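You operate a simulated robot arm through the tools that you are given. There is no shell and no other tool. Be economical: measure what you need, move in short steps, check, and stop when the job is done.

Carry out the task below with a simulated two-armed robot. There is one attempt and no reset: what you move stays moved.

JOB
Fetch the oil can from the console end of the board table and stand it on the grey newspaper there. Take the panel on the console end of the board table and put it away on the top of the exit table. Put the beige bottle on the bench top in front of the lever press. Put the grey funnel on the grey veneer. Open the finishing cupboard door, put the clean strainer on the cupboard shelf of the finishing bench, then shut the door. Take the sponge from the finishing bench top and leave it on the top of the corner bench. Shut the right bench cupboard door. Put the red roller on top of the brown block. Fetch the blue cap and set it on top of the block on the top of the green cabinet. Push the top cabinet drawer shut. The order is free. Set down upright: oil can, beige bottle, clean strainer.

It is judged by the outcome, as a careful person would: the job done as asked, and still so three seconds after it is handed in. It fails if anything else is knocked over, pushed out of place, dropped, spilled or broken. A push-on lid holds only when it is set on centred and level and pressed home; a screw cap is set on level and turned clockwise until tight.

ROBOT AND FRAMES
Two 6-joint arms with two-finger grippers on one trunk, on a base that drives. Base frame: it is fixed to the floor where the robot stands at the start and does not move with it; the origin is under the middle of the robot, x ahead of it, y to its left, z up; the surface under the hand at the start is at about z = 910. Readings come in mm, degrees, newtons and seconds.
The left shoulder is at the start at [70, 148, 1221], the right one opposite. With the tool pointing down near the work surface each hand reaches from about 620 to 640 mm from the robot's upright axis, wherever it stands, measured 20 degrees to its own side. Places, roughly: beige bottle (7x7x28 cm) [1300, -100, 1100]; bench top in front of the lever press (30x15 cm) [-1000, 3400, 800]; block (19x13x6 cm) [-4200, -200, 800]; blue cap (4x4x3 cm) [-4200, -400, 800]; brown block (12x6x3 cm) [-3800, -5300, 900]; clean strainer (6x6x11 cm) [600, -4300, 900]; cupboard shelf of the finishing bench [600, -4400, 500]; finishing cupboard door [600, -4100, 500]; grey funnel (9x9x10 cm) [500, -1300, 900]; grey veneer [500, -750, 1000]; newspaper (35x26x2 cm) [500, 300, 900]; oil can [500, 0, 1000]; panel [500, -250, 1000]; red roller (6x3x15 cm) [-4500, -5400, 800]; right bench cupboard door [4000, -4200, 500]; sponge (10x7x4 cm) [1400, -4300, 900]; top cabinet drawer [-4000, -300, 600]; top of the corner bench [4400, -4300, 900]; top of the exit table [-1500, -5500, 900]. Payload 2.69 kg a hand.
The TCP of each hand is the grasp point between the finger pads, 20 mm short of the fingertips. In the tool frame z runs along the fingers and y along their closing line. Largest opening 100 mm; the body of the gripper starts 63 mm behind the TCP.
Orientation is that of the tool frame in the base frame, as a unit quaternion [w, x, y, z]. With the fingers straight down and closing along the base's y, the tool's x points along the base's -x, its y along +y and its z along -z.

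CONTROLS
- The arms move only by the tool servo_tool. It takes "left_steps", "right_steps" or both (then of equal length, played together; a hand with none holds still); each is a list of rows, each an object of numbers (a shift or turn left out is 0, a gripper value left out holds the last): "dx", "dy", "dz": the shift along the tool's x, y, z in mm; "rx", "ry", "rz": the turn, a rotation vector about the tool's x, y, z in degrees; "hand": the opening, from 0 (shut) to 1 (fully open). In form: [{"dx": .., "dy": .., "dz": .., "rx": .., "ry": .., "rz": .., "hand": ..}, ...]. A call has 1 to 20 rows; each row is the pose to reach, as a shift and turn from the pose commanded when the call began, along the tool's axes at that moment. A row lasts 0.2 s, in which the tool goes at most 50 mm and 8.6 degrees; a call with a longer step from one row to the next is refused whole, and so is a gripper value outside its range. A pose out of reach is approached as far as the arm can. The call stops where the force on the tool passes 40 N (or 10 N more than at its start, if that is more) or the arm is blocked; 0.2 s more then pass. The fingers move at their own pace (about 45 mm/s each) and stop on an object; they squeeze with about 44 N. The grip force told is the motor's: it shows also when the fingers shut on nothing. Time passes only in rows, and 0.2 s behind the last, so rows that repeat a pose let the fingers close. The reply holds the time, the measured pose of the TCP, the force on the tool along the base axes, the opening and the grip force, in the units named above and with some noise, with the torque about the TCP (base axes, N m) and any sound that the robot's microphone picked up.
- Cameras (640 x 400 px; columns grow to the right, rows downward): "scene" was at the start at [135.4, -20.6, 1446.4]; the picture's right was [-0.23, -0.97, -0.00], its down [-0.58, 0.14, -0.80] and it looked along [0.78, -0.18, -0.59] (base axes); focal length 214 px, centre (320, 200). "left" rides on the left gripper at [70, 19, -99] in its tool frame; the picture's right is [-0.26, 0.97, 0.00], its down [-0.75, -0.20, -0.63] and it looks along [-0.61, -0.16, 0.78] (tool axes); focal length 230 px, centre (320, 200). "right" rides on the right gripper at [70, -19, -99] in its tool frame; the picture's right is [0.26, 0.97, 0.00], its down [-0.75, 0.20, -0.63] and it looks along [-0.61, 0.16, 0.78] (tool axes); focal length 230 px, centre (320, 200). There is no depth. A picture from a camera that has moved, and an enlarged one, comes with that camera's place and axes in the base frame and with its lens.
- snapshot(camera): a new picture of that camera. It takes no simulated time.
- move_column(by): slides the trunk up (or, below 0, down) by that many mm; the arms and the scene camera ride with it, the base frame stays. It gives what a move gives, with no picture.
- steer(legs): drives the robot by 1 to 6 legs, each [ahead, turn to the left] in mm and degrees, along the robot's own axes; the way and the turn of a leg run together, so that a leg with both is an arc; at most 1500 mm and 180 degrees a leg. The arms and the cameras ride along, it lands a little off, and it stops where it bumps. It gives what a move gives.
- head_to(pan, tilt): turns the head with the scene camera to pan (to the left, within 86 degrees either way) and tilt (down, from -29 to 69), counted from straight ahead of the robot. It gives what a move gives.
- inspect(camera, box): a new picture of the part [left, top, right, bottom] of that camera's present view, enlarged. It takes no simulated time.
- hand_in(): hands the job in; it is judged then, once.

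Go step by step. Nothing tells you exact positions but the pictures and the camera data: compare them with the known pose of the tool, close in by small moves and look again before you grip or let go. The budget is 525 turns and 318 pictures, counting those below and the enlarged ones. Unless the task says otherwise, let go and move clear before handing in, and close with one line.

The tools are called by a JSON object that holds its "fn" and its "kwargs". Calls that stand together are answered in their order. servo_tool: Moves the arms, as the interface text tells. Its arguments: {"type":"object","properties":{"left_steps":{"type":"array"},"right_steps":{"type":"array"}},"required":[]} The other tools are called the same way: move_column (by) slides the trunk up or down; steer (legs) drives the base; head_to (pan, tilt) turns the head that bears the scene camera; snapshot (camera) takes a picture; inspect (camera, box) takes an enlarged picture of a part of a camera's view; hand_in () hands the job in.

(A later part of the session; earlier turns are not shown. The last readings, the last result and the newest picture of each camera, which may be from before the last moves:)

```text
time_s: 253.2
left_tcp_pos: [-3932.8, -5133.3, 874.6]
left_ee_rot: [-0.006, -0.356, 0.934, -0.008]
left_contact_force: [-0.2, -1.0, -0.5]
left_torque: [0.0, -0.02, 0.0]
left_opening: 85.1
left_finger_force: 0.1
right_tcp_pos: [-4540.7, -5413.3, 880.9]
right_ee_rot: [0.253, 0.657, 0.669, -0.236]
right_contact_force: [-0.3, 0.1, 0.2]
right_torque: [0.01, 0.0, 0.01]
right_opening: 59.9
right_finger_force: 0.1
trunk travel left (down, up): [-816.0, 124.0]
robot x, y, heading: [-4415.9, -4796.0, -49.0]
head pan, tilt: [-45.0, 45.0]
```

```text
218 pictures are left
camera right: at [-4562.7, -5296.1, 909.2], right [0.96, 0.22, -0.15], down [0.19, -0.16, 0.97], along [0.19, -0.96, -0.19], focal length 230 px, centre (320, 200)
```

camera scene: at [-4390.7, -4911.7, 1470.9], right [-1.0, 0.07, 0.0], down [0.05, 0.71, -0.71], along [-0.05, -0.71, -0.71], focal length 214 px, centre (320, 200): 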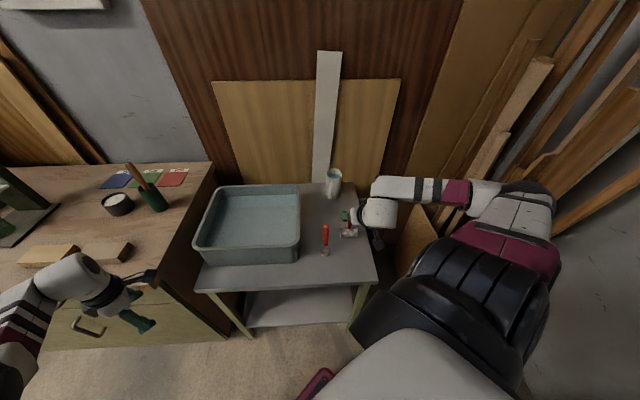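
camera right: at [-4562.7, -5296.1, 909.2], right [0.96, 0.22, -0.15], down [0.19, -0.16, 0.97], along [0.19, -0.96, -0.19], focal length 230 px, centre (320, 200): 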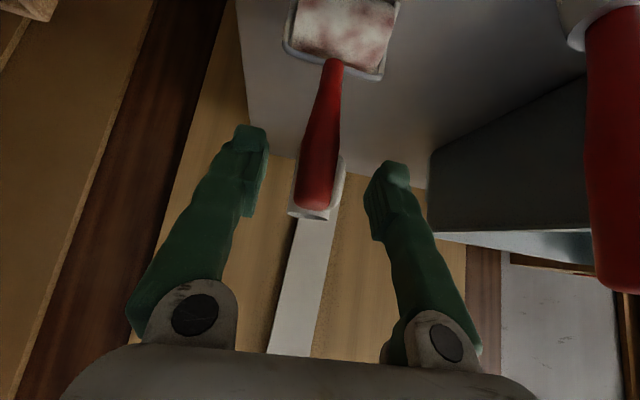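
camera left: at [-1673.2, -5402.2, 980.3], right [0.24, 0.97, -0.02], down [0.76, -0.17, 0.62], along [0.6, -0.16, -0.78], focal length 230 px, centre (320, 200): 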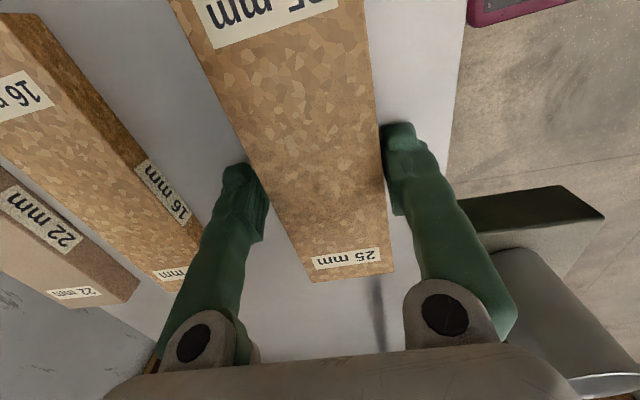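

{"fn": "servo_tool", "kwargs": {"right_steps": [{"hand": 0}, {"hand": 0}, {"hand": 0}, {"hand": 0}, {"hand": 0}]}}

{"fn": "snapshot", "kwargs": {"camera": "right"}}

```text
time_s: 254.4
left_tcp_pos: [-3932.9, -5134.7, 876.5]
left_ee_rot: [-0.006, -0.356, 0.934, -0.007]
left_contact_force: [-0.3, 0.3, -0.8]
left_torque: [-0.01, -0.01, 0.0]
left_opening: 85.2
left_finger_force: 0.2
right_tcp_pos: [-4540.9, -5413.9, 881.4]
right_ee_rot: [0.252, 0.658, 0.669, -0.237]
right_contact_force: [-0.4, -0.5, -0.1]
right_torque: [-0.04, -0.03, -0.02]
right_opening: 20.5
right_finger_force: 44.0
trunk travel left (down, up): [-816.0, 124.0]
robot x, y, heading: [-4417.5, -4788.9, -48.8]
head pan, tilt: [-45.0, 45.0]
```

```text
217 pictures are left
camera right: at [-4562.9, -5296.2, 909.2], right [0.96, 0.22, -0.15], down [0.19, -0.16, 0.97], along [0.19, -0.96, -0.19], focal length 230 px, centre (320, 200)
```

right: 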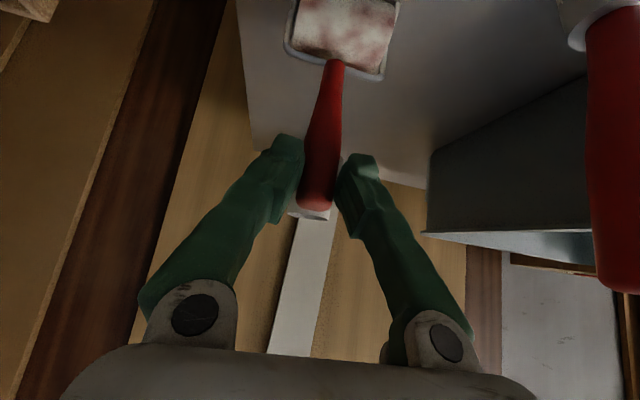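

The roller is gripped. I'll raise the trunk and arm, then drive over so the hand comes above the brown block (about [-3785,-5292]).

{"fn": "move_column", "kwargs": {"by": 122}}

{"fn": "servo_tool", "kwargs": {"right_steps": [{"dx": -18, "dz": -21}, {"dx": -36, "dz": -42}, {"dx": -54, "dz": -63}, {"dx": -71, "dz": -84}, {"dx": -71, "dz": -84}]}}

{"fn": "steer", "kwargs": {"legs": [[0, 58], [766, 0], [0, -58]]}}

{"fn": "snapshot", "kwargs": {"camera": "scene"}}

{"fn": "snapshot", "kwargs": {"camera": "right"}}

```text
time_s: 255.9
left_tcp_pos: [-3933.3, -5134.5, 996.9]
left_ee_rot: [-0.006, -0.356, 0.935, -0.006]
left_contact_force: [-0.8, -0.2, -0.4]
left_torque: [-0.02, 0.0, -0.02]
left_opening: 85.0
left_finger_force: 0.0
right_tcp_pos: [-4542.1, -5413.6, 1002.5]
right_ee_rot: [0.252, 0.657, 0.67, -0.236]
right_contact_force: [0.6, -0.7, -2.1]
right_torque: [0.04, -0.02, 0.0]
right_opening: 20.1
right_finger_force: 44.6
trunk travel left (down, up): [-938.0, 2.0]
robot x, y, heading: [-4421.0, -4792.5, -48.6]
head pan, tilt: [-45.0, 45.0]
```

```text
time_s: 257.1
left_tcp_pos: [-3932.8, -5134.7, 996.8]
left_ee_rot: [-0.006, -0.355, 0.935, -0.006]
left_contact_force: [-0.2, 0.3, 0.0]
left_torque: [-0.02, -0.01, 0.0]
left_opening: 84.6
left_finger_force: 0.0
right_tcp_pos: [-4542.3, -5411.0, 1113.6]
right_ee_rot: [0.252, 0.658, 0.669, -0.236]
right_contact_force: [-1.0, -0.1, -2.2]
right_torque: [0.01, -0.06, 0.0]
right_opening: 20.3
right_finger_force: 44.0
trunk travel left (down, up): [-938.0, 2.0]
robot x, y, heading: [-4418.9, -4792.9, -48.8]
head pan, tilt: [-45.0, 45.0]
```

```text
time_s: 266.4
left_tcp_pos: [-3190.1, -4991.6, 996.3]
left_ee_rot: [-0.006, -0.359, 0.933, -0.007]
left_contact_force: [-0.3, 1.0, -0.4]
left_torque: [-0.01, 0.0, 0.05]
left_opening: 85.0
left_finger_force: 0.1
right_tcp_pos: [-3796.3, -5273.9, 1114.3]
right_ee_rot: [0.252, 0.655, 0.672, -0.236]
right_contact_force: [0.9, 1.1, -2.4]
right_torque: [0.02, 0.01, -0.01]
right_opening: 19.7
right_finger_force: 44.4
trunk travel left (down, up): [-938.0, 2.0]
robot x, y, heading: [-3676.3, -4655.6, -48.2]
head pan, tilt: [-45.0, 45.0]
```

```text
216 pictures are left
camera scene: at [-3648.9, -4772.7, 1592.8], right [-1.0, 0.06, 0.0], down [0.04, 0.71, -0.71], along [-0.04, -0.71, -0.71], focal length 214 px, centre (320, 200)
```

scene: 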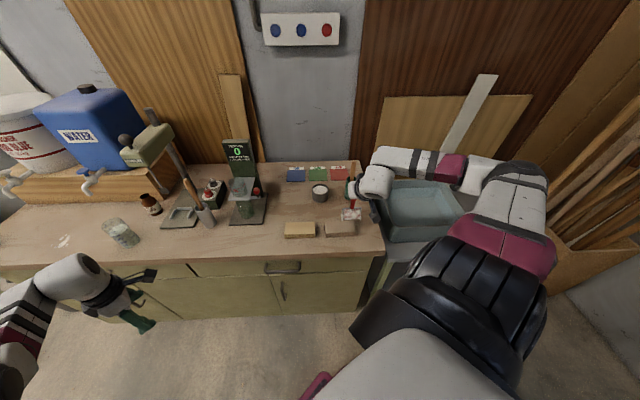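

```text
215 pictures are left
camera right: at [-3819.0, -5157.0, 1142.6], right [0.96, 0.22, -0.15], down [0.19, -0.16, 0.97], along [0.19, -0.96, -0.19], focal length 230 px, centre (320, 200)
```

right: 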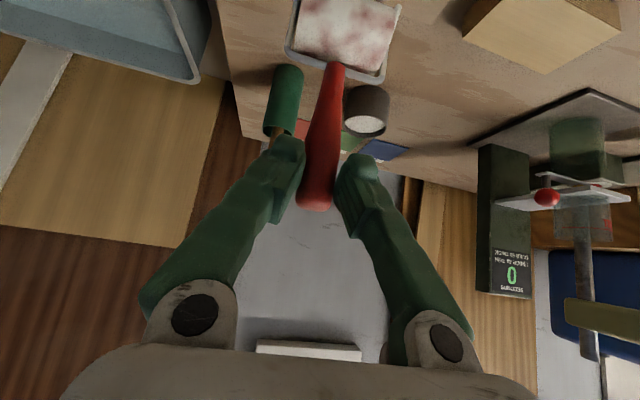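

{"fn": "inspect", "kwargs": {"camera": "scene", "box": [260, 150, 420, 260]}}

```text
3.64 times, centred on (340, 205) of scene
camera zoom: at [-3648.9, -4772.7, 1592.8], right [-1.0, 0.06, 0.0], down [0.04, 0.71, -0.71], along [-0.04, -0.71, -0.71], focal length 780 px, centre (247, 182)
```

zoom: 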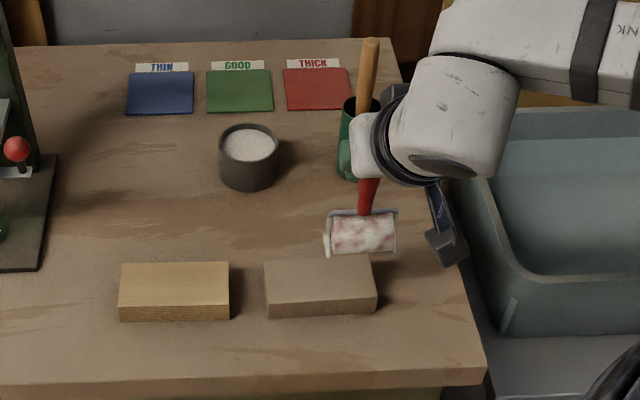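

The block centre works out near [-3761,-5309] with its top at z≈900. I'll shift the hand there and check.

{"fn": "servo_tool", "kwargs": {"right_steps": [{"dx": -14, "dy": 17, "dz": 12}, {"dx": -27, "dy": 34, "dz": 23.6}, {"dx": -27, "dy": 34, "dz": 23.6}]}}

{"fn": "inspect", "kwargs": {"camera": "scene", "box": [260, 150, 420, 260]}}

{"fn": "snapshot", "kwargs": {"camera": "right"}}

```text
time_s: 267.2
left_tcp_pos: [-3190.6, -4991.3, 997.2]
left_ee_rot: [-0.006, -0.36, 0.933, -0.008]
left_contact_force: [0.3, 0.9, 0.7]
left_torque: [-0.02, -0.04, 0.01]
left_opening: 85.1
left_finger_force: 0.2
right_tcp_pos: [-3761.1, -5305.7, 1113.1]
right_ee_rot: [0.253, 0.656, 0.671, -0.236]
right_contact_force: [0.2, -0.1, -1.8]
right_torque: [0.04, 0.02, 0.0]
right_opening: 19.8
right_finger_force: 44.1
trunk travel left (down, up): [-938.0, 2.0]
robot x, y, heading: [-3675.6, -4651.7, -48.3]
head pan, tilt: [-45.0, 45.0]
```

```text
3.64 times, centred on (340, 205) of scene
camera zoom: at [-3650.1, -4772.3, 1592.9], right [-1.0, 0.06, 0.0], down [0.04, 0.71, -0.71], along [-0.04, -0.71, -0.71], focal length 780 px, centre (247, 182)
```

zoom: 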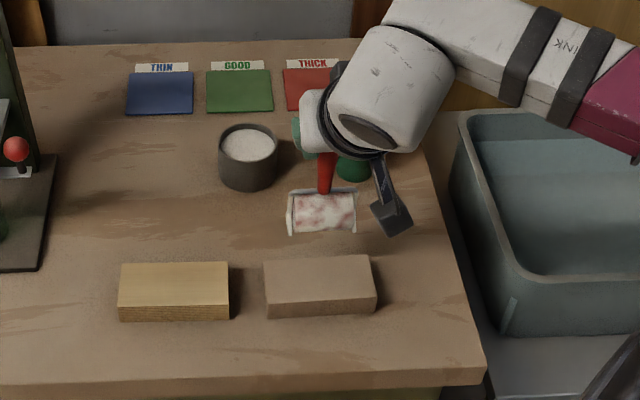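

```text
212 pictures are left
camera right: at [-3783.9, -5189.4, 1141.4], right [0.96, 0.23, -0.15], down [0.19, -0.16, 0.97], along [0.19, -0.96, -0.19], focal length 230 px, centre (320, 200)
```

right: 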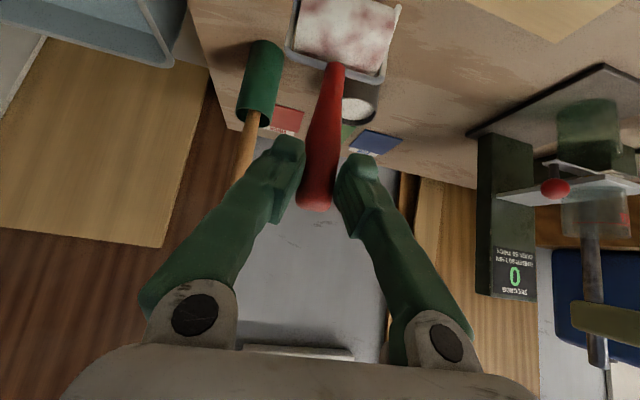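

It's aligned. I'll lower 80 mm and check.

{"fn": "servo_tool", "kwargs": {"right_steps": [{"dx": 16, "dz": 19}, {"dx": 32, "dz": 38}, {"dx": 45, "dz": 53}, {"dx": 51, "dz": 60}, {"dx": 51, "dz": 60}]}}

{"fn": "inspect", "kwargs": {"camera": "scene", "box": [280, 170, 400, 260]}}

{"fn": "snapshot", "kwargs": {"camera": "right"}}

```text
time_s: 268.4
left_tcp_pos: [-3190.4, -4994.6, 995.9]
left_ee_rot: [-0.005, -0.359, 0.933, -0.006]
left_contact_force: [0.2, -0.1, 0.2]
left_torque: [0.02, -0.02, 0.0]
left_opening: 85.1
left_finger_force: 0.1
right_tcp_pos: [-3759.4, -5311.3, 1031.4]
right_ee_rot: [0.251, 0.656, 0.672, -0.234]
right_contact_force: [0.6, -0.7, -0.3]
right_torque: [0.03, 0.03, 0.02]
right_opening: 0.0
right_finger_force: 29.9
trunk travel left (down, up): [-938.0, 2.0]
robot x, y, heading: [-3678.1, -4652.1, -48.3]
head pan, tilt: [-45.0, 45.0]
```

```text
4.44 times, centred on (340, 215) of scene
camera zoom: at [-3649.6, -4778.1, 1592.2], right [-1.0, 0.06, 0.0], down [0.04, 0.71, -0.7], along [-0.04, -0.7, -0.71], focal length 953 px, centre (231, 133)
```

zoom: 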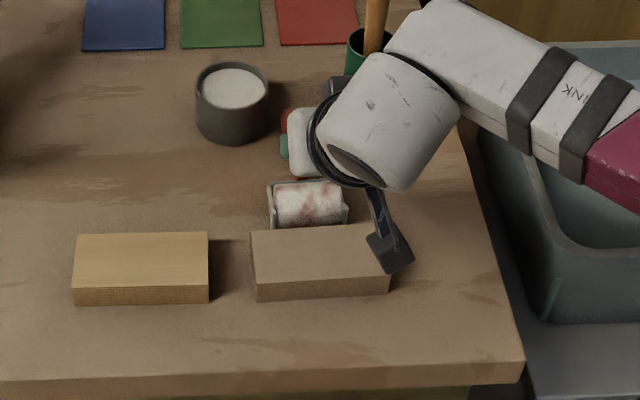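

```text
210 pictures are left
camera right: at [-3782.3, -5194.8, 1060.4], right [0.96, 0.22, -0.15], down [0.19, -0.16, 0.97], along [0.19, -0.96, -0.2], focal length 230 px, centre (320, 200)
```

right: 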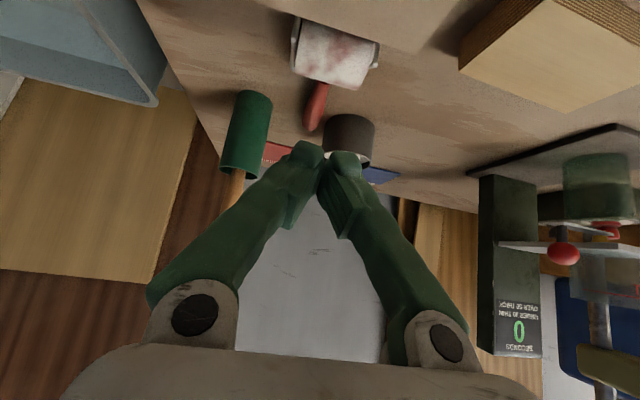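

The tapered handle slipped: the roller now lies behind the block with its handle towards the wall. I'll raise the right hand and look closely.

{"fn": "servo_tool", "kwargs": {"right_steps": [{"dx": -22, "dz": -25}, {"dx": -44, "dz": -50}, {"dx": -65, "dz": -76}, {"dx": -65, "dz": -76}]}}

{"fn": "inspect", "kwargs": {"camera": "scene", "box": [280, 160, 400, 260]}}

{"fn": "snapshot", "kwargs": {"camera": "right"}}

```text
time_s: 269.4
left_tcp_pos: [-3190.9, -4990.1, 999.3]
left_ee_rot: [-0.005, -0.359, 0.933, -0.008]
left_contact_force: [0.8, -1.0, -0.1]
left_torque: [0.01, 0.01, 0.01]
left_opening: 85.1
left_finger_force: 0.0
right_tcp_pos: [-3760.8, -5307.2, 1134.7]
right_ee_rot: [0.253, 0.655, 0.671, -0.236]
right_contact_force: [-0.3, -0.4, 1.4]
right_torque: [-0.02, 0.01, 0.02]
right_opening: 0.0
right_finger_force: 29.4
trunk travel left (down, up): [-938.0, 2.0]
robot x, y, heading: [-3677.8, -4654.9, -48.2]
head pan, tilt: [-45.0, 45.0]
```

```text
4.00 times, centred on (340, 210) of scene
camera zoom: at [-3649.6, -4771.4, 1592.9], right [-1.0, 0.06, 0.0], down [0.04, 0.71, -0.71], along [-0.04, -0.71, -0.71], focal length 858 px, centre (240, 160)
```

zoom: 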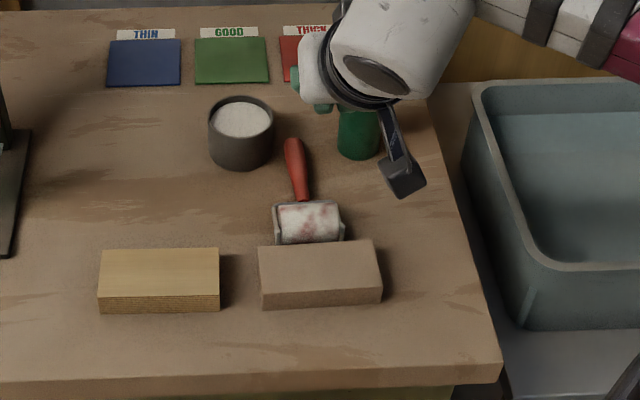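

```text
208 pictures are left
camera right: at [-3783.4, -5190.7, 1163.2], right [0.96, 0.22, -0.15], down [0.19, -0.16, 0.97], along [0.19, -0.96, -0.19], focal length 230 px, centre (320, 200)
```

right: 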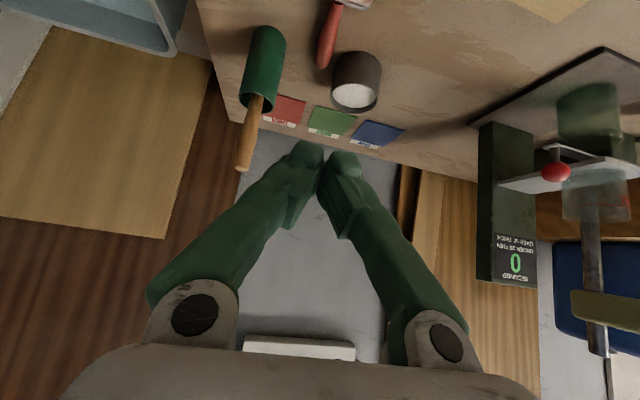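

The roller lies flat with its handle along y, drum at about [-3757,-5380]. I'll regrip it with the left hand tool-down near the neck, then lay it along the block. First I'll position the robot at heading -115°.

{"fn": "steer", "kwargs": {"legs": [[0, 40], [112, 0], [0, -107]]}}

{"fn": "servo_tool", "kwargs": {"left_steps": [{"rz": 8}, {"rz": 16}, {"rz": 24}, {"rz": 32}, {"rz": 40}, {"rz": 48}, {"rz": 56}, {"rz": 64}, {"rz": 64}]}}

{"fn": "head_to", "kwargs": {"pan": 10, "tilt": 45}}

{"fn": "snapshot", "kwargs": {"camera": "scene"}}

```text
time_s: 276.9
left_tcp_pos: [-3653.9, -5257.1, 998.3]
left_ee_rot: [-0.008, 0.186, 0.982, -0.003]
left_contact_force: [0.3, -0.9, 0.5]
left_torque: [0.04, 0.02, -0.03]
left_opening: 84.7
left_finger_force: 0.0
right_tcp_pos: [-4190.1, -4885.6, 1133.1]
right_ee_rot: [0.09, 0.912, 0.223, -0.333]
right_contact_force: [0.1, 0.4, -0.2]
right_torque: [0.02, -0.02, -0.01]
right_opening: 0.0
right_finger_force: 29.3
trunk travel left (down, up): [-938.0, 2.0]
robot x, y, heading: [-3566.0, -4668.6, -112.3]
head pan, tilt: [-45.0, 45.0]
```

```text
time_s: 278.9
left_tcp_pos: [-3653.0, -5256.9, 998.1]
left_ee_rot: [-0.005, 0.68, 0.734, -0.007]
left_contact_force: [0.1, 0.4, 0.2]
left_torque: [-0.01, -0.03, 0.02]
left_opening: 85.2
left_finger_force: 0.1
right_tcp_pos: [-4191.2, -4884.3, 1134.3]
right_ee_rot: [0.091, 0.911, 0.224, -0.334]
right_contact_force: [-0.8, -0.6, -1.6]
right_torque: [0.03, 0.03, -0.01]
right_opening: 0.0
right_finger_force: 29.6
trunk travel left (down, up): [-938.0, 2.0]
robot x, y, heading: [-3569.7, -4671.1, -112.0]
head pan, tilt: [-45.0, 45.0]
```

```text
time_s: 280.1
left_tcp_pos: [-3652.9, -5256.5, 997.5]
left_ee_rot: [-0.006, 0.679, 0.734, -0.008]
left_contact_force: [-1.1, -0.2, -0.1]
left_torque: [0.01, 0.0, 0.0]
left_opening: 85.1
left_finger_force: 0.1
right_tcp_pos: [-4191.0, -4884.4, 1135.1]
right_ee_rot: [0.091, 0.911, 0.224, -0.334]
right_contact_force: [0.3, -0.6, 0.0]
right_torque: [-0.02, 0.0, 0.01]
right_opening: 0.1
right_finger_force: 29.4
trunk travel left (down, up): [-938.0, 2.0]
robot x, y, heading: [-3563.0, -4665.7, -112.0]
head pan, tilt: [10.0, 45.0]
```

```text
207 pictures are left
camera scene: at [-3602.6, -4795.5, 1592.9], right [-0.98, 0.21, 0.0], down [0.15, 0.69, -0.71], along [-0.15, -0.69, -0.71], focal length 214 px, centre (320, 200)
```

scene: 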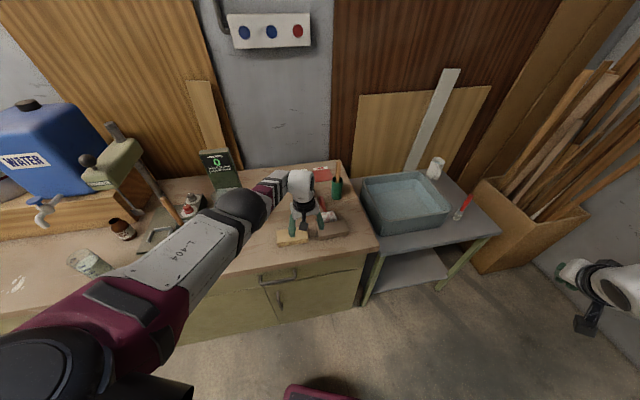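

I'll drive forward 170 mm and square the yaw.

{"fn": "steer", "kwargs": {"legs": [[170, 0]]}}

{"fn": "servo_tool", "kwargs": {"left_steps": [{"dx": 0, "rz": 2}, {"dx": 0, "rz": 4.3, "dy": -15, "hand": 0.6}, {"dy": -32, "rz": 4.3}, {"dy": -32, "rz": 4.3}]}}

{"fn": "snapshot", "kwargs": {"camera": "left"}}

{"fn": "inspect", "kwargs": {"camera": "scene", "box": [220, 130, 400, 260]}}

```text
time_s: 281.6
left_tcp_pos: [-3717.3, -5408.4, 998.1]
left_ee_rot: [-0.005, 0.68, 0.733, -0.009]
left_contact_force: [0.7, 0.6, 0.3]
left_torque: [-0.02, 0.01, -0.02]
left_opening: 85.0
left_finger_force: 0.1
right_tcp_pos: [-4252.2, -5034.9, 1136.6]
right_ee_rot: [0.092, 0.911, 0.223, -0.334]
right_contact_force: [0.0, 0.4, 0.9]
right_torque: [0.01, 0.01, 0.0]
right_opening: 0.1
right_finger_force: 29.3
trunk travel left (down, up): [-938.0, 2.0]
robot x, y, heading: [-3627.8, -4823.5, -112.1]
head pan, tilt: [10.0, 45.0]
```

```text
time_s: 282.6
left_tcp_pos: [-3727.7, -5407.2, 999.9]
left_ee_rot: [-0.007, 0.707, 0.707, -0.009]
left_contact_force: [0.0, -0.6, 0.0]
left_torque: [0.0, -0.01, -0.01]
left_opening: 60.0
left_finger_force: 0.0
left hand out of reach, approached as far as the arm can: row 2, 3, 4
right_tcp_pos: [-4254.3, -5039.1, 1132.1]
right_ee_rot: [0.09, 0.912, 0.223, -0.334]
right_contact_force: [0.8, 0.5, 0.2]
right_torque: [0.01, 0.01, 0.03]
right_opening: 0.0
right_finger_force: 29.2
trunk travel left (down, up): [-938.0, 2.0]
robot x, y, heading: [-3625.6, -4823.0, -112.5]
head pan, tilt: [10.0, 45.0]
```

```text
206 pictures are left
camera left: at [-3707.4, -5339.0, 1099.4], right [0.97, -0.26, -0.02], down [-0.19, -0.75, 0.64], along [-0.18, -0.61, -0.77], focal length 230 px, centre (320, 200)
```

left: 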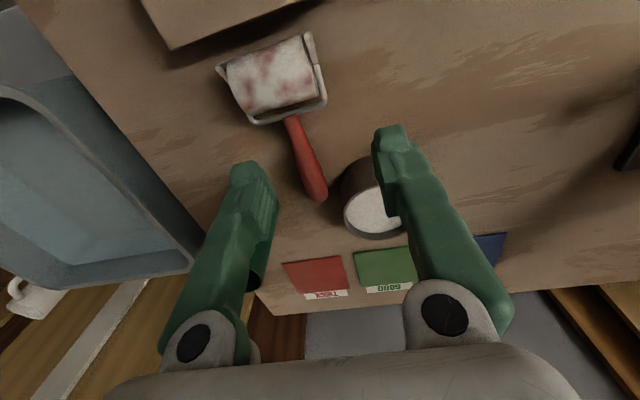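

```text
3.08 times, centred on (310, 195) of scene
camera zoom: at [-3665.8, -4952.0, 1592.7], right [-0.98, 0.21, 0.0], down [0.15, 0.69, -0.71], along [-0.15, -0.69, -0.71], focal length 660 px, centre (351, 215)
```

zoom: 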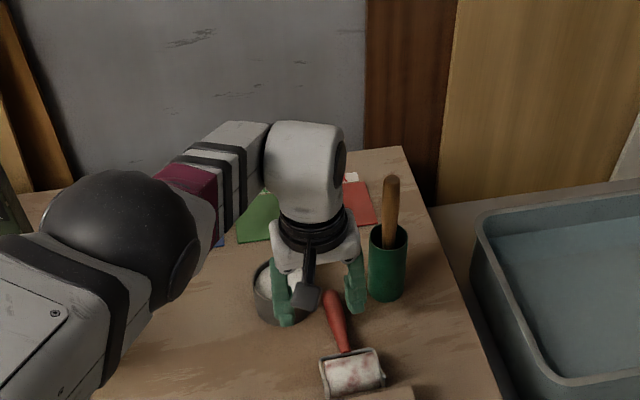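

The handle runs along x≈-3755, from y≈-5405 to -5500. The arm is at full stretch, so I'll move the base 80 mm closer, then position over the neck at a smaller opening.

{"fn": "steer", "kwargs": {"legs": [[80, 0]]}}

{"fn": "servo_tool", "kwargs": {"left_steps": [{"dz": 0, "hand": 0.45}, {"dx": 28, "dz": 20}, {"dx": 56, "dz": 40}, {"dx": 56, "dz": 60}, {"dx": 56, "dz": 60}]}}

{"fn": "snapshot", "kwargs": {"camera": "left"}}

```text
time_s: 283.6
left_tcp_pos: [-3765.8, -5485.8, 1003.8]
left_ee_rot: [-0.006, 0.711, 0.703, -0.022]
left_contact_force: [1.3, 0.9, 0.1]
left_torque: [-0.09, 0.08, 0.03]
left_opening: 60.1
left_finger_force: 0.1
right_tcp_pos: [-4276.4, -5100.5, 1138.5]
right_ee_rot: [0.089, 0.911, 0.223, -0.336]
right_contact_force: [-0.6, -0.5, -0.4]
right_torque: [0.06, -0.05, 0.02]
right_opening: 0.0
right_finger_force: 29.1
trunk travel left (down, up): [-938.0, 2.0]
robot x, y, heading: [-3658.3, -4892.8, -112.6]
head pan, tilt: [10.0, 45.0]
```

```text
time_s: 284.8
left_tcp_pos: [-3780.6, -5467.5, 984.2]
left_ee_rot: [-0.011, 0.71, 0.703, -0.024]
left_contact_force: [1.2, -0.3, 0.2]
left_torque: [0.0, -0.02, 0.03]
left_opening: 45.0
left_finger_force: 0.0
left hand out of reach, approached as far as the arm can: row 2, 3, 4, 5
right_tcp_pos: [-4279.8, -5099.0, 1137.7]
right_ee_rot: [0.091, 0.911, 0.221, -0.336]
right_contact_force: [-0.1, 0.6, -0.2]
right_torque: [0.04, 0.01, -0.02]
right_opening: 0.0
right_finger_force: 29.9
trunk travel left (down, up): [-938.0, 2.0]
robot x, y, heading: [-3658.2, -4897.9, -112.4]
head pan, tilt: [10.0, 45.0]
```

```text
204 pictures are left
camera left: at [-3755.3, -5396.9, 1081.4], right [0.96, -0.27, -0.04], down [-0.18, -0.74, 0.65], along [-0.21, -0.62, -0.76], focal length 230 px, centre (320, 200)
```

left: 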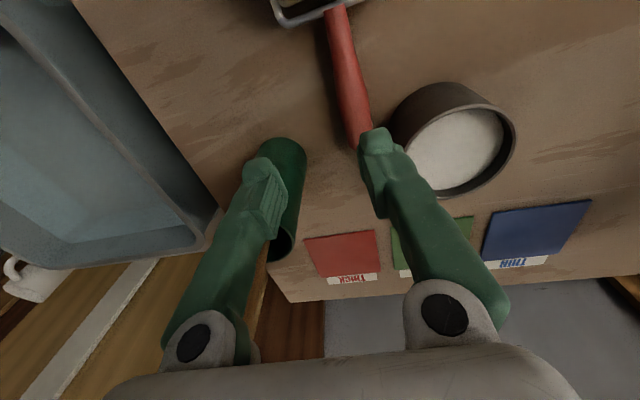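

Tool-down only works near the straight-arm shell, but the handle mid-point lies right on that shell when low. I'll approach it in steps: down and inward together, staying above the roller.

{"fn": "servo_tool", "kwargs": {"left_steps": [{"dx": 10, "dy": 9, "dz": 20, "hand": 0.4}, {"dx": 20, "dy": 18, "dz": 40}, {"dx": 27, "dy": 24, "dz": 50}, {"dx": 27, "dy": 24, "dz": 50}]}}

{"fn": "snapshot", "kwargs": {"camera": "left"}}

```text
time_s: 285.8
left_tcp_pos: [-3775.5, -5465.3, 980.5]
left_ee_rot: [-0.01, 0.712, 0.702, -0.023]
left_contact_force: [-0.4, 0.0, 0.4]
left_torque: [0.0, -0.03, 0.02]
left_opening: 40.2
left_finger_force: 0.1
left hand out of reach, approached as far as the arm can: row 1, 2, 3, 4
right_tcp_pos: [-4279.9, -5095.9, 1137.6]
right_ee_rot: [0.092, 0.911, 0.221, -0.336]
right_contact_force: [0.1, -0.2, 1.2]
right_torque: [0.01, -0.01, 0.0]
right_opening: 0.0
right_finger_force: 29.4
trunk travel left (down, up): [-938.0, 2.0]
robot x, y, heading: [-3661.7, -4899.7, -112.1]
head pan, tilt: [10.0, 45.0]
```

```text
203 pictures are left
camera left: at [-3750.7, -5395.5, 1078.2], right [0.96, -0.27, -0.04], down [-0.18, -0.74, 0.65], along [-0.21, -0.62, -0.76], focal length 230 px, centre (320, 200)
```

left: 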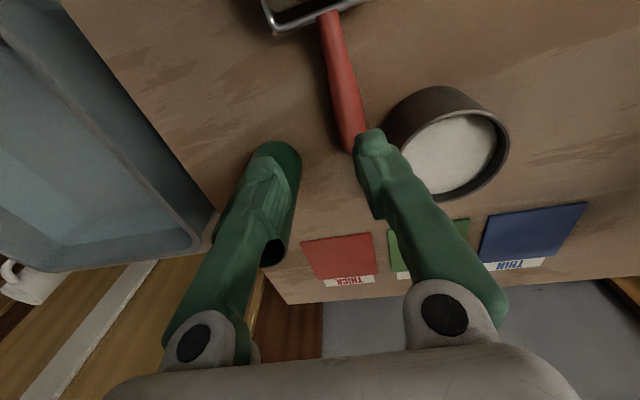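

{"fn": "servo_tool", "kwargs": {"left_steps": [{"dz": 10}, {"dz": 20}, {"dz": 20}]}}

{"fn": "servo_tool", "kwargs": {"left_steps": [{"dy": 10}, {"dy": 20}, {"dy": 20}]}}

{"fn": "servo_tool", "kwargs": {"left_steps": [{"ry": -8}, {"ry": -16}, {"ry": -16}]}}

```text
time_s: 286.6
left_tcp_pos: [-3775.7, -5465.7, 980.9]
left_ee_rot: [-0.01, 0.711, 0.702, -0.023]
left_contact_force: [-0.5, 0.0, -0.4]
left_torque: [0.0, 0.0, 0.01]
left_opening: 39.9
left_finger_force: 0.1
left hand out of reach, approached as far as the arm can: row 1, 2, 3
right_tcp_pos: [-4279.0, -5097.0, 1137.2]
right_ee_rot: [0.09, 0.911, 0.221, -0.336]
right_contact_force: [-0.7, 0.7, -0.3]
right_torque: [-0.03, -0.02, -0.01]
right_opening: 0.2
right_finger_force: 29.5
trunk travel left (down, up): [-938.0, 2.0]
robot x, y, heading: [-3661.2, -4896.8, -112.1]
head pan, tilt: [10.0, 45.0]
```

```text
time_s: 287.4
left_tcp_pos: [-3761.9, -5473.2, 977.4]
left_ee_rot: [-0.006, 0.709, 0.704, -0.023]
left_contact_force: [-0.7, 0.8, -0.4]
left_torque: [0.0, 0.04, 0.02]
left_opening: 39.7
left_finger_force: 0.1
left hand out of reach, approached as far as the arm can: row 1, 2, 3
right_tcp_pos: [-4278.8, -5097.8, 1137.6]
right_ee_rot: [0.091, 0.911, 0.222, -0.336]
right_contact_force: [0.4, -0.2, 0.0]
right_torque: [0.05, -0.01, 0.03]
right_opening: 0.0
right_finger_force: 29.8
trunk travel left (down, up): [-938.0, 2.0]
robot x, y, heading: [-3658.1, -4894.6, -112.4]
head pan, tilt: [10.0, 45.0]
```

```text
time_s: 288.2
left_tcp_pos: [-3777.1, -5515.3, 980.0]
left_ee_rot: [0.038, 0.707, 0.694, -0.135]
left_contact_force: [10.3, -0.3, 4.7]
left_torque: [0.05, 0.2, -0.13]
left_opening: 34.3
left_finger_force: 0.0
left hand out of reach, approached as far as the arm can: row 1, 2, 3
right_tcp_pos: [-4278.1, -5097.2, 1137.8]
right_ee_rot: [0.091, 0.911, 0.222, -0.336]
right_contact_force: [0.6, 0.9, 1.0]
right_torque: [-0.02, 0.0, 0.0]
right_opening: 0.0
right_finger_force: 29.3
trunk travel left (down, up): [-938.0, 2.0]
robot x, y, heading: [-3660.0, -4899.7, -112.1]
head pan, tilt: [10.0, 45.0]
```

The finger touched something, probably the brush in the cup. I'll undo that and look.

{"fn": "servo_tool", "kwargs": {"left_steps": [{"ry": 8, "dz": -5}, {"ry": 14, "dz": -10}, {"ry": 14, "dz": -10}]}}

{"fn": "snapshot", "kwargs": {"camera": "left"}}

{"fn": "inspect", "kwargs": {"camera": "scene", "box": [220, 110, 400, 240]}}

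```text
time_s: 289.0
left_tcp_pos: [-3762.5, -5495.6, 996.6]
left_ee_rot: [-0.031, 0.717, 0.694, -0.064]
left_contact_force: [1.0, 0.2, 0.5]
left_torque: [-0.01, 0.02, 0.02]
left_opening: 40.1
left_finger_force: 0.1
left hand out of reach, approached as far as the arm can: row 1, 2, 3
right_tcp_pos: [-4280.3, -5097.8, 1136.3]
right_ee_rot: [0.092, 0.911, 0.223, -0.336]
right_contact_force: [0.1, 0.0, -0.8]
right_torque: [0.0, -0.01, 0.01]
right_opening: 0.0
right_finger_force: 29.5
trunk travel left (down, up): [-938.0, 2.0]
robot x, y, heading: [-3660.4, -4896.3, -112.4]
head pan, tilt: [10.0, 45.0]
```

```text
202 pictures are left
camera left: at [-3728.7, -5424.4, 1088.5], right [0.95, -0.29, -0.11], down [-0.14, -0.71, 0.69], along [-0.28, -0.64, -0.72], focal length 230 px, centre (320, 200)
```

left: 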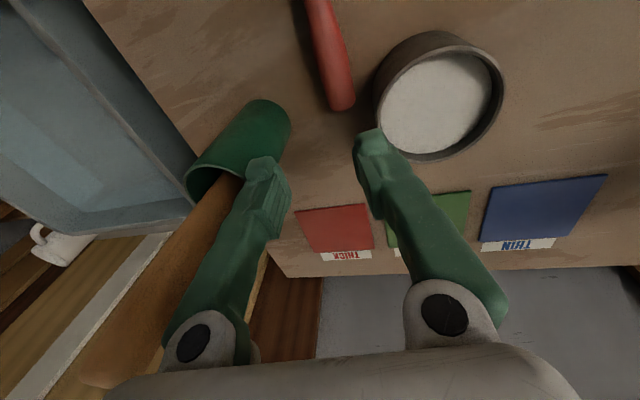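

```text
3.08 times, centred on (310, 175) of scene
camera zoom: at [-3695.4, -5023.8, 1592.8], right [-0.98, 0.21, 0.0], down [0.15, 0.69, -0.71], along [-0.15, -0.69, -0.71], focal length 660 px, centre (351, 277)
```

zoom: 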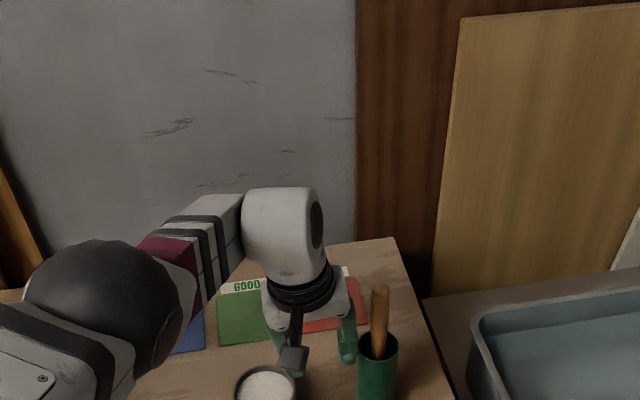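

The cup still stands. I'll back the base off and try the right arm instead, since its elbow-out posture was freer.

{"fn": "steer", "kwargs": {"legs": [[-200, 0], [0, 64]]}}

{"fn": "servo_tool", "kwargs": {"right_steps": [{"ry": 8, "hand": 0.4}, {"ry": 16}, {"ry": 24}, {"ry": 32}, {"ry": 39.5}, {"ry": 39.5}]}}

{"fn": "head_to", "kwargs": {"pan": -40, "tilt": 45}}

{"fn": "snapshot", "kwargs": {"camera": "scene"}}

```text
time_s: 293.4
left_tcp_pos: [-3087.2, -5064.7, 994.6]
left_ee_rot: [0.011, 0.233, 0.97, -0.069]
left_contact_force: [-0.2, 1.2, -0.2]
left_torque: [0.01, -0.01, 0.02]
left_opening: 40.2
left_finger_force: 0.0
right_tcp_pos: [-3667.2, -5360.1, 1137.1]
right_ee_rot: [0.258, 0.651, 0.675, -0.234]
right_contact_force: [0.2, 0.0, 0.0]
right_torque: [0.01, 0.02, -0.02]
right_opening: 0.0
right_finger_force: 29.2
trunk travel left (down, up): [-938.0, 2.0]
robot x, y, heading: [-3583.2, -4713.5, -47.7]
head pan, tilt: [10.0, 45.0]
```

```text
time_s: 294.8
left_tcp_pos: [-3085.7, -5064.6, 996.1]
left_ee_rot: [0.009, 0.233, 0.97, -0.07]
left_contact_force: [-0.7, -0.6, -0.3]
left_torque: [-0.01, 0.02, -0.02]
left_opening: 39.8
left_finger_force: 0.0
right_tcp_pos: [-3666.9, -5359.4, 1136.5]
right_ee_rot: [0.014, 0.691, 0.723, 0.001]
right_contact_force: [0.8, 0.3, 1.0]
right_torque: [-0.01, 0.01, 0.02]
right_opening: 40.0
right_finger_force: 0.1
trunk travel left (down, up): [-938.0, 2.0]
robot x, y, heading: [-3580.0, -4708.3, -47.3]
head pan, tilt: [10.0, 45.0]
```

```text
time_s: 296.0
left_tcp_pos: [-3086.2, -5064.7, 996.0]
left_ee_rot: [0.01, 0.233, 0.97, -0.07]
left_contact_force: [0.6, -0.5, 0.6]
left_torque: [0.01, 0.0, 0.02]
left_opening: 40.2
left_finger_force: 0.0
right_tcp_pos: [-3668.2, -5361.2, 1135.8]
right_ee_rot: [0.013, 0.691, 0.722, -0.001]
right_contact_force: [0.3, 0.0, 0.3]
right_torque: [0.01, -0.02, 0.0]
right_opening: 40.1
right_finger_force: 0.0
trunk travel left (down, up): [-938.0, 2.0]
robot x, y, heading: [-3581.8, -4718.0, -47.7]
head pan, tilt: [-40.0, 45.0]
```

```text
200 pictures are left
camera scene: at [-3546.0, -4833.7, 1592.8], right [-1.0, -0.04, 0.0], down [-0.03, 0.71, -0.71], along [0.03, -0.71, -0.71], focal length 214 px, centre (320, 200)
```

scene: 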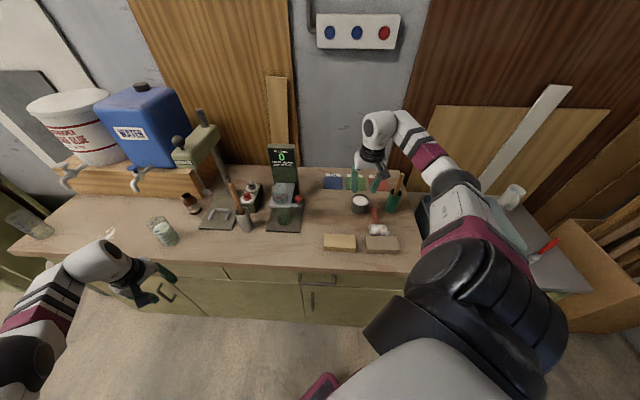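

The right arm accepts tool-down freely. Before approaching I'll fold the left arm out of the way: tilt it and draw it back and up.

{"fn": "servo_tool", "kwargs": {"left_steps": [{"ry": -8}, {"ry": -16}, {"ry": -24}, {"ry": -32}, {"ry": -40}, {"ry": -48}, {"ry": -56}, {"ry": -64}, {"ry": -64}]}}

{"fn": "servo_tool", "kwargs": {"left_steps": [{"dz": -40}, {"dz": -80}, {"dz": -120}, {"dz": -160}, {"dz": -200}, {"dz": -240}, {"dz": -240}]}}

{"fn": "snapshot", "kwargs": {"camera": "scene"}}

```text
time_s: 298.0
left_tcp_pos: [-2987.4, -5045.5, 933.6]
left_ee_rot: [0.483, 0.188, 0.821, -0.241]
left_contact_force: [0.9, 0.1, -1.1]
left_torque: [0.01, 0.0, 0.01]
left_opening: 39.6
left_finger_force: 0.2
left hand out of reach, approached as far as the arm can: row 1, 2, 3, 4, 5, 6, 7, 8, 9
right_tcp_pos: [-3666.4, -5362.5, 1135.0]
right_ee_rot: [0.014, 0.692, 0.722, 0.0]
right_contact_force: [-0.6, -0.4, -0.5]
right_torque: [0.01, -0.04, -0.02]
right_opening: 40.2
right_finger_force: 0.1
trunk travel left (down, up): [-938.0, 2.0]
robot x, y, heading: [-3580.7, -4719.3, -47.3]
head pan, tilt: [-40.0, 45.0]
```

```text
time_s: 299.6
left_tcp_pos: [-3060.6, -4995.3, 863.0]
left_ee_rot: [0.482, 0.188, 0.821, -0.241]
left_contact_force: [0.1, -1.3, 0.2]
left_torque: [-0.02, -0.03, -0.02]
left_opening: 40.1
left_finger_force: 0.2
left hand out of reach, approached as far as the arm can: row 1, 2, 3, 4, 5, 6, 7
right_tcp_pos: [-3665.8, -5360.4, 1136.1]
right_ee_rot: [0.014, 0.692, 0.722, 0.0]
right_contact_force: [-0.5, 0.7, -0.6]
right_torque: [0.01, -0.01, -0.01]
right_opening: 39.9
right_finger_force: 0.0
trunk travel left (down, up): [-938.0, 2.0]
robot x, y, heading: [-3585.5, -4715.1, -47.5]
head pan, tilt: [-40.0, 45.0]
```

```text
199 pictures are left
camera scene: at [-3546.2, -4833.1, 1592.9], right [-1.0, -0.04, 0.0], down [-0.03, 0.71, -0.71], along [0.03, -0.71, -0.71], focal length 214 px, centre (320, 200)
```

scene: 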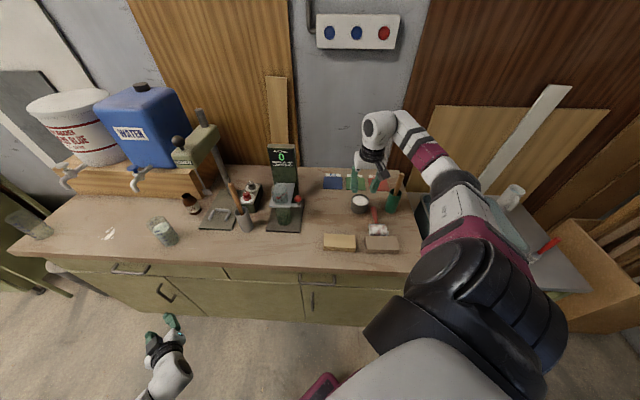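

The left hand dropped lower. I'll raise it straight up by 400 mm.

{"fn": "servo_tool", "kwargs": {"left_steps": [{"dx": -40, "dy": -10, "dz": -19}, {"dx": -80, "dy": -20, "dz": -38}, {"dx": -120, "dy": -29, "dz": -57}, {"dx": -160, "dy": -39, "dz": -76}, {"dx": -200, "dy": -49, "dz": -95}, {"dx": -240, "dy": -58, "dz": -114}, {"dx": -280, "dy": -68, "dz": -133}, {"dx": -320, "dy": -78, "dz": -152}, {"dx": -353, "dy": -86, "dz": -167}, {"dx": -353, "dy": -86, "dz": -167}]}}

{"fn": "snapshot", "kwargs": {"camera": "left"}}

```text
time_s: 301.8
left_tcp_pos: [-2881.6, -5119.7, 1143.0]
left_ee_rot: [0.48, 0.189, 0.822, -0.243]
left_contact_force: [0.2, 0.4, -0.1]
left_torque: [0.0, 0.01, 0.01]
left_opening: 40.0
left_finger_force: 0.1
left hand out of reach, approached as far as the arm can: row 1, 2, 3, 4, 5, 6, 7, 8, 9, 10
right_tcp_pos: [-3666.3, -5361.1, 1135.9]
right_ee_rot: [0.014, 0.691, 0.723, -0.001]
right_contact_force: [-0.4, 0.1, -0.2]
right_torque: [0.01, 0.01, 0.0]
right_opening: 40.0
right_finger_force: 0.0
trunk travel left (down, up): [-938.0, 2.0]
robot x, y, heading: [-3578.1, -4713.4, -47.3]
head pan, tilt: [-40.0, 45.0]
```

```text
198 pictures are left
camera left: at [-2971.6, -5043.4, 1119.6], right [0.65, 0.76, 0.02], down [-0.2, 0.15, 0.97], along [0.74, -0.63, 0.24], focal length 230 px, centre (320, 200)
```

left: 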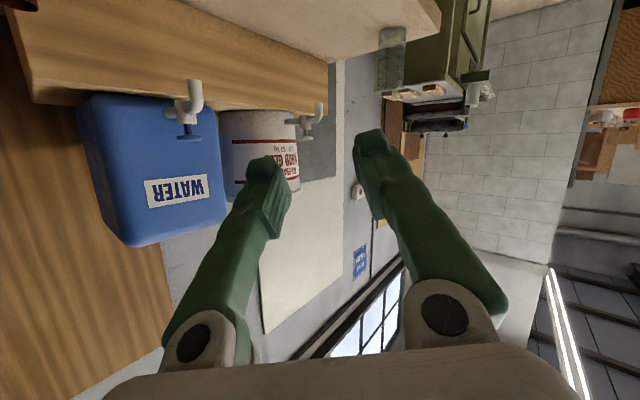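

I'll draw the right hand in first for clearance, then reposition to [-3747,-4822] at heading -30°, so the left arm points along the aisle, clear of the bench.

{"fn": "servo_tool", "kwargs": {"right_steps": [{"dx": 40}, {"dx": 80}, {"dx": 120}, {"dx": 150}, {"dx": 150}]}}

{"fn": "steer", "kwargs": {"legs": [[0, 80], [-201, 0], [0, -63]]}}

{"fn": "head_to", "kwargs": {"pan": -60, "tilt": 45}}

{"fn": "snapshot", "kwargs": {"camera": "scene"}}

{"fn": "snapshot", "kwargs": {"camera": "right"}}

```text
time_s: 303.0
left_tcp_pos: [-2882.4, -5119.7, 1143.7]
left_ee_rot: [0.481, 0.19, 0.821, -0.243]
left_contact_force: [0.7, 0.0, 0.6]
left_torque: [0.0, -0.01, 0.03]
left_opening: 40.0
left_finger_force: 0.1
right_tcp_pos: [-3676.2, -5211.6, 1135.4]
right_ee_rot: [0.014, 0.692, 0.722, -0.001]
right_contact_force: [0.0, -0.3, 0.6]
right_torque: [-0.01, -0.02, -0.02]
right_opening: 39.6
right_finger_force: 0.1
trunk travel left (down, up): [-938.0, 2.0]
robot x, y, heading: [-3584.3, -4712.9, -47.6]
head pan, tilt: [-40.0, 45.0]
```

```text
time_s: 310.8
left_tcp_pos: [-2974.4, -5027.4, 1143.1]
left_ee_rot: [0.507, 0.08, 0.839, -0.178]
left_contact_force: [-0.5, 0.8, 0.8]
left_torque: [-0.01, -0.01, 0.0]
left_opening: 39.9
left_finger_force: 0.1
right_tcp_pos: [-3717.7, -5322.3, 1136.4]
right_ee_rot: [0.013, 0.592, 0.806, 0.001]
right_contact_force: [0.6, 0.2, -0.6]
right_torque: [-0.02, 0.02, 0.03]
right_opening: 40.0
right_finger_force: 0.1
trunk travel left (down, up): [-938.0, 2.0]
robot x, y, heading: [-3758.2, -4822.1, -32.5]
head pan, tilt: [-40.0, 45.0]
```

```text
time_s: 311.6
left_tcp_pos: [-2975.8, -5028.6, 1143.1]
left_ee_rot: [0.507, 0.083, 0.839, -0.18]
left_contact_force: [0.7, 0.5, -1.3]
left_torque: [-0.01, -0.03, -0.01]
left_opening: 40.0
left_finger_force: 0.0
right_tcp_pos: [-3718.1, -5322.0, 1136.1]
right_ee_rot: [0.014, 0.591, 0.806, 0.001]
right_contact_force: [0.1, -0.2, 0.1]
right_torque: [-0.03, 0.0, 0.0]
right_opening: 39.9
right_finger_force: 0.1
trunk travel left (down, up): [-938.0, 2.0]
robot x, y, heading: [-3759.3, -4819.3, -32.6]
head pan, tilt: [-60.0, 45.0]
```

```text
197 pictures are left
camera scene: at [-3719.0, -4926.7, 1592.9], right [-1.0, 0.04, 0.0], down [0.03, 0.71, -0.71], along [-0.03, -0.71, -0.71], focal length 214 px, centre (320, 200)
```

scene: 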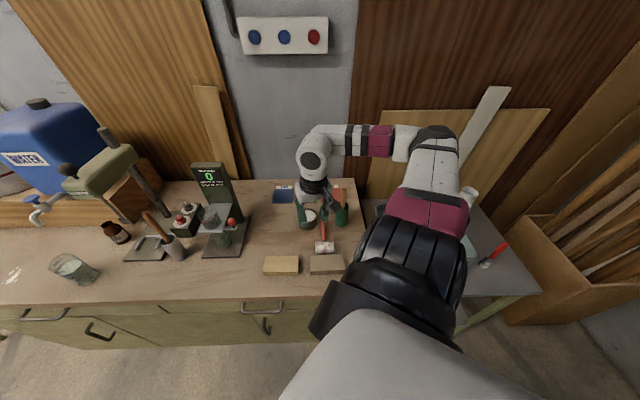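

```text
196 pictures are left
camera right: at [-3759.3, -5259.9, 1232.1], right [0.84, 0.53, 0.01], down [0.4, -0.65, 0.65], along [0.36, -0.54, -0.76], focal length 230 px, centre (320, 200)
```

right: 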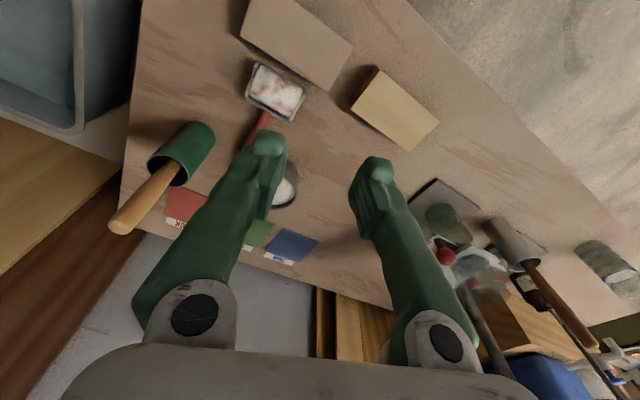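

The right hand is clear to move. I'll yaw it to face the wall and bring it above the middle of the handle.

{"fn": "servo_tool", "kwargs": {"right_steps": [{"dx": -25, "dy": -18, "rz": 6}, {"dx": -50, "dy": -36, "rz": 12}, {"dx": -75, "dy": -54, "rz": 17.5, "dz": 20}, {"dx": -101, "dy": -72, "rz": 17.5, "dz": 50}, {"dx": -101, "dy": -72, "rz": 17.5, "dz": 90}, {"dx": -101, "dy": -72, "rz": 17.5, "dz": 130}, {"dx": -101, "dy": -72, "rz": 17.5, "dz": 150}, {"dx": -101, "dy": -72, "rz": 17.5, "dz": 150}]}}

{"fn": "snapshot", "kwargs": {"camera": "right"}}

```text
time_s: 313.4
left_tcp_pos: [-2974.5, -5029.7, 1143.6]
left_ee_rot: [0.508, 0.081, 0.839, -0.179]
left_contact_force: [-0.4, 0.0, 0.7]
left_torque: [0.04, 0.0, -0.01]
left_opening: 40.1
left_finger_force: 0.0
right_tcp_pos: [-3753.1, -5443.2, 987.2]
right_ee_rot: [0.014, 0.708, 0.706, 0.002]
right_contact_force: [-0.2, 0.2, -0.2]
right_torque: [-0.02, 0.0, 0.0]
right_opening: 40.3
right_finger_force: 0.0
trunk travel left (down, up): [-938.0, 2.0]
robot x, y, heading: [-3758.1, -4819.7, -32.7]
head pan, tilt: [-60.0, 45.0]
```

```text
195 pictures are left
camera right: at [-3773.8, -5371.9, 1082.4], right [0.97, 0.26, 0.02], down [0.18, -0.74, 0.65], along [0.18, -0.62, -0.76], focal length 230 px, centre (320, 200)
```

right: 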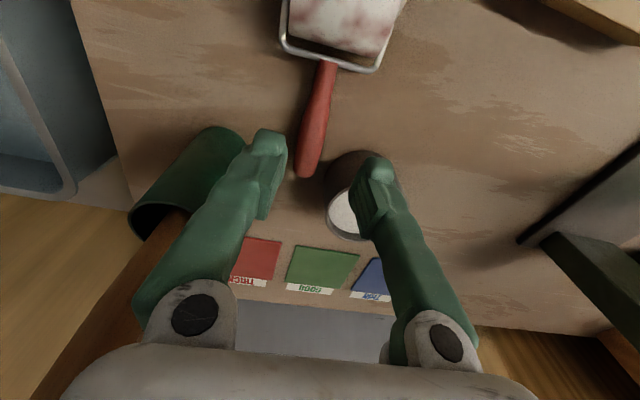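

It's well placed. I'll lower 88 mm with the force guard and look.

{"fn": "servo_tool", "kwargs": {"right_steps": [{"dx": 3, "dy": -2, "dz": 30}, {"dx": 3, "dy": -2, "dz": 60}, {"dx": 3, "dy": -2, "dz": 78}, {"dx": 3, "dy": -2, "dz": 88}, {"dx": 3, "dy": -2, "dz": 88}]}}

{"fn": "snapshot", "kwargs": {"camera": "right"}}

```text
time_s: 314.6
left_tcp_pos: [-2976.2, -5027.8, 1144.3]
left_ee_rot: [0.508, 0.081, 0.838, -0.18]
left_contact_force: [-0.1, 0.2, -0.2]
left_torque: [-0.01, -0.05, -0.03]
left_opening: 40.1
left_finger_force: 0.2
right_tcp_pos: [-3753.2, -5441.2, 899.8]
right_ee_rot: [0.016, 0.707, 0.707, 0.002]
right_contact_force: [-1.1, -4.1, 14.5]
right_torque: [0.02, 0.39, 0.15]
right_opening: 40.3
right_finger_force: 0.1
trunk travel left (down, up): [-938.0, 2.0]
robot x, y, heading: [-3758.4, -4817.9, -32.5]
head pan, tilt: [-60.0, 45.0]
```

```text
194 pictures are left
camera right: at [-3773.8, -5368.5, 996.3], right [0.97, 0.26, 0.02], down [0.18, -0.74, 0.65], along [0.18, -0.62, -0.76], focal length 230 px, centre (320, 200)
```

right: 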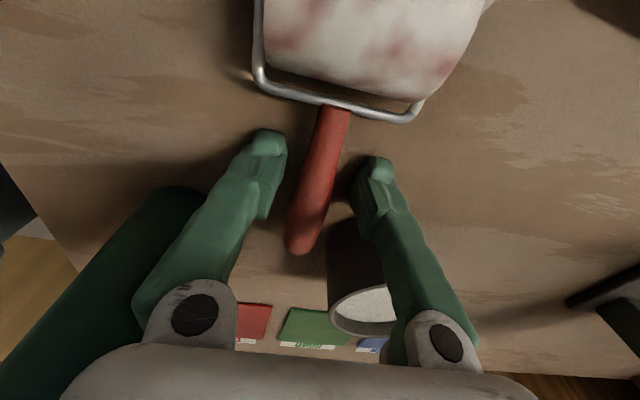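

The tips touch the bench (z≈880) and the handle is between the pads. I'll lift 2 mm and close.

{"fn": "servo_tool", "kwargs": {"right_steps": [{"dz": -2.5}, {"dz": -2.5, "hand": 0}, {"dz": -2.5, "hand": 0}, {"dz": -2.5, "hand": 0}, {"dz": -2.5, "hand": 0}]}}

{"fn": "snapshot", "kwargs": {"camera": "right"}}

```text
time_s: 315.8
left_tcp_pos: [-2975.5, -5029.3, 1142.8]
left_ee_rot: [0.51, 0.081, 0.838, -0.178]
left_contact_force: [-0.6, -0.7, 0.4]
left_torque: [0.0, -0.01, 0.01]
left_opening: 40.0
left_finger_force: 0.1
right_tcp_pos: [-3753.4, -5441.2, 901.3]
right_ee_rot: [0.014, 0.708, 0.706, 0.004]
right_contact_force: [-0.5, -0.1, -2.1]
right_torque: [-0.13, -0.03, 0.02]
right_opening: 14.9
right_finger_force: 41.1
trunk travel left (down, up): [-938.0, 2.0]
robot x, y, heading: [-3758.3, -4818.1, -32.4]
head pan, tilt: [-60.0, 45.0]
```

```text
193 pictures are left
camera right: at [-3774.0, -5370.0, 996.9], right [0.97, 0.26, 0.02], down [0.18, -0.74, 0.65], along [0.18, -0.62, -0.76], focal length 230 px, centre (320, 200)
```

right: 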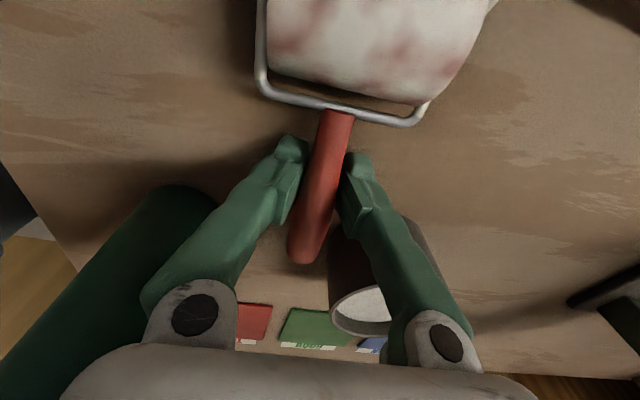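

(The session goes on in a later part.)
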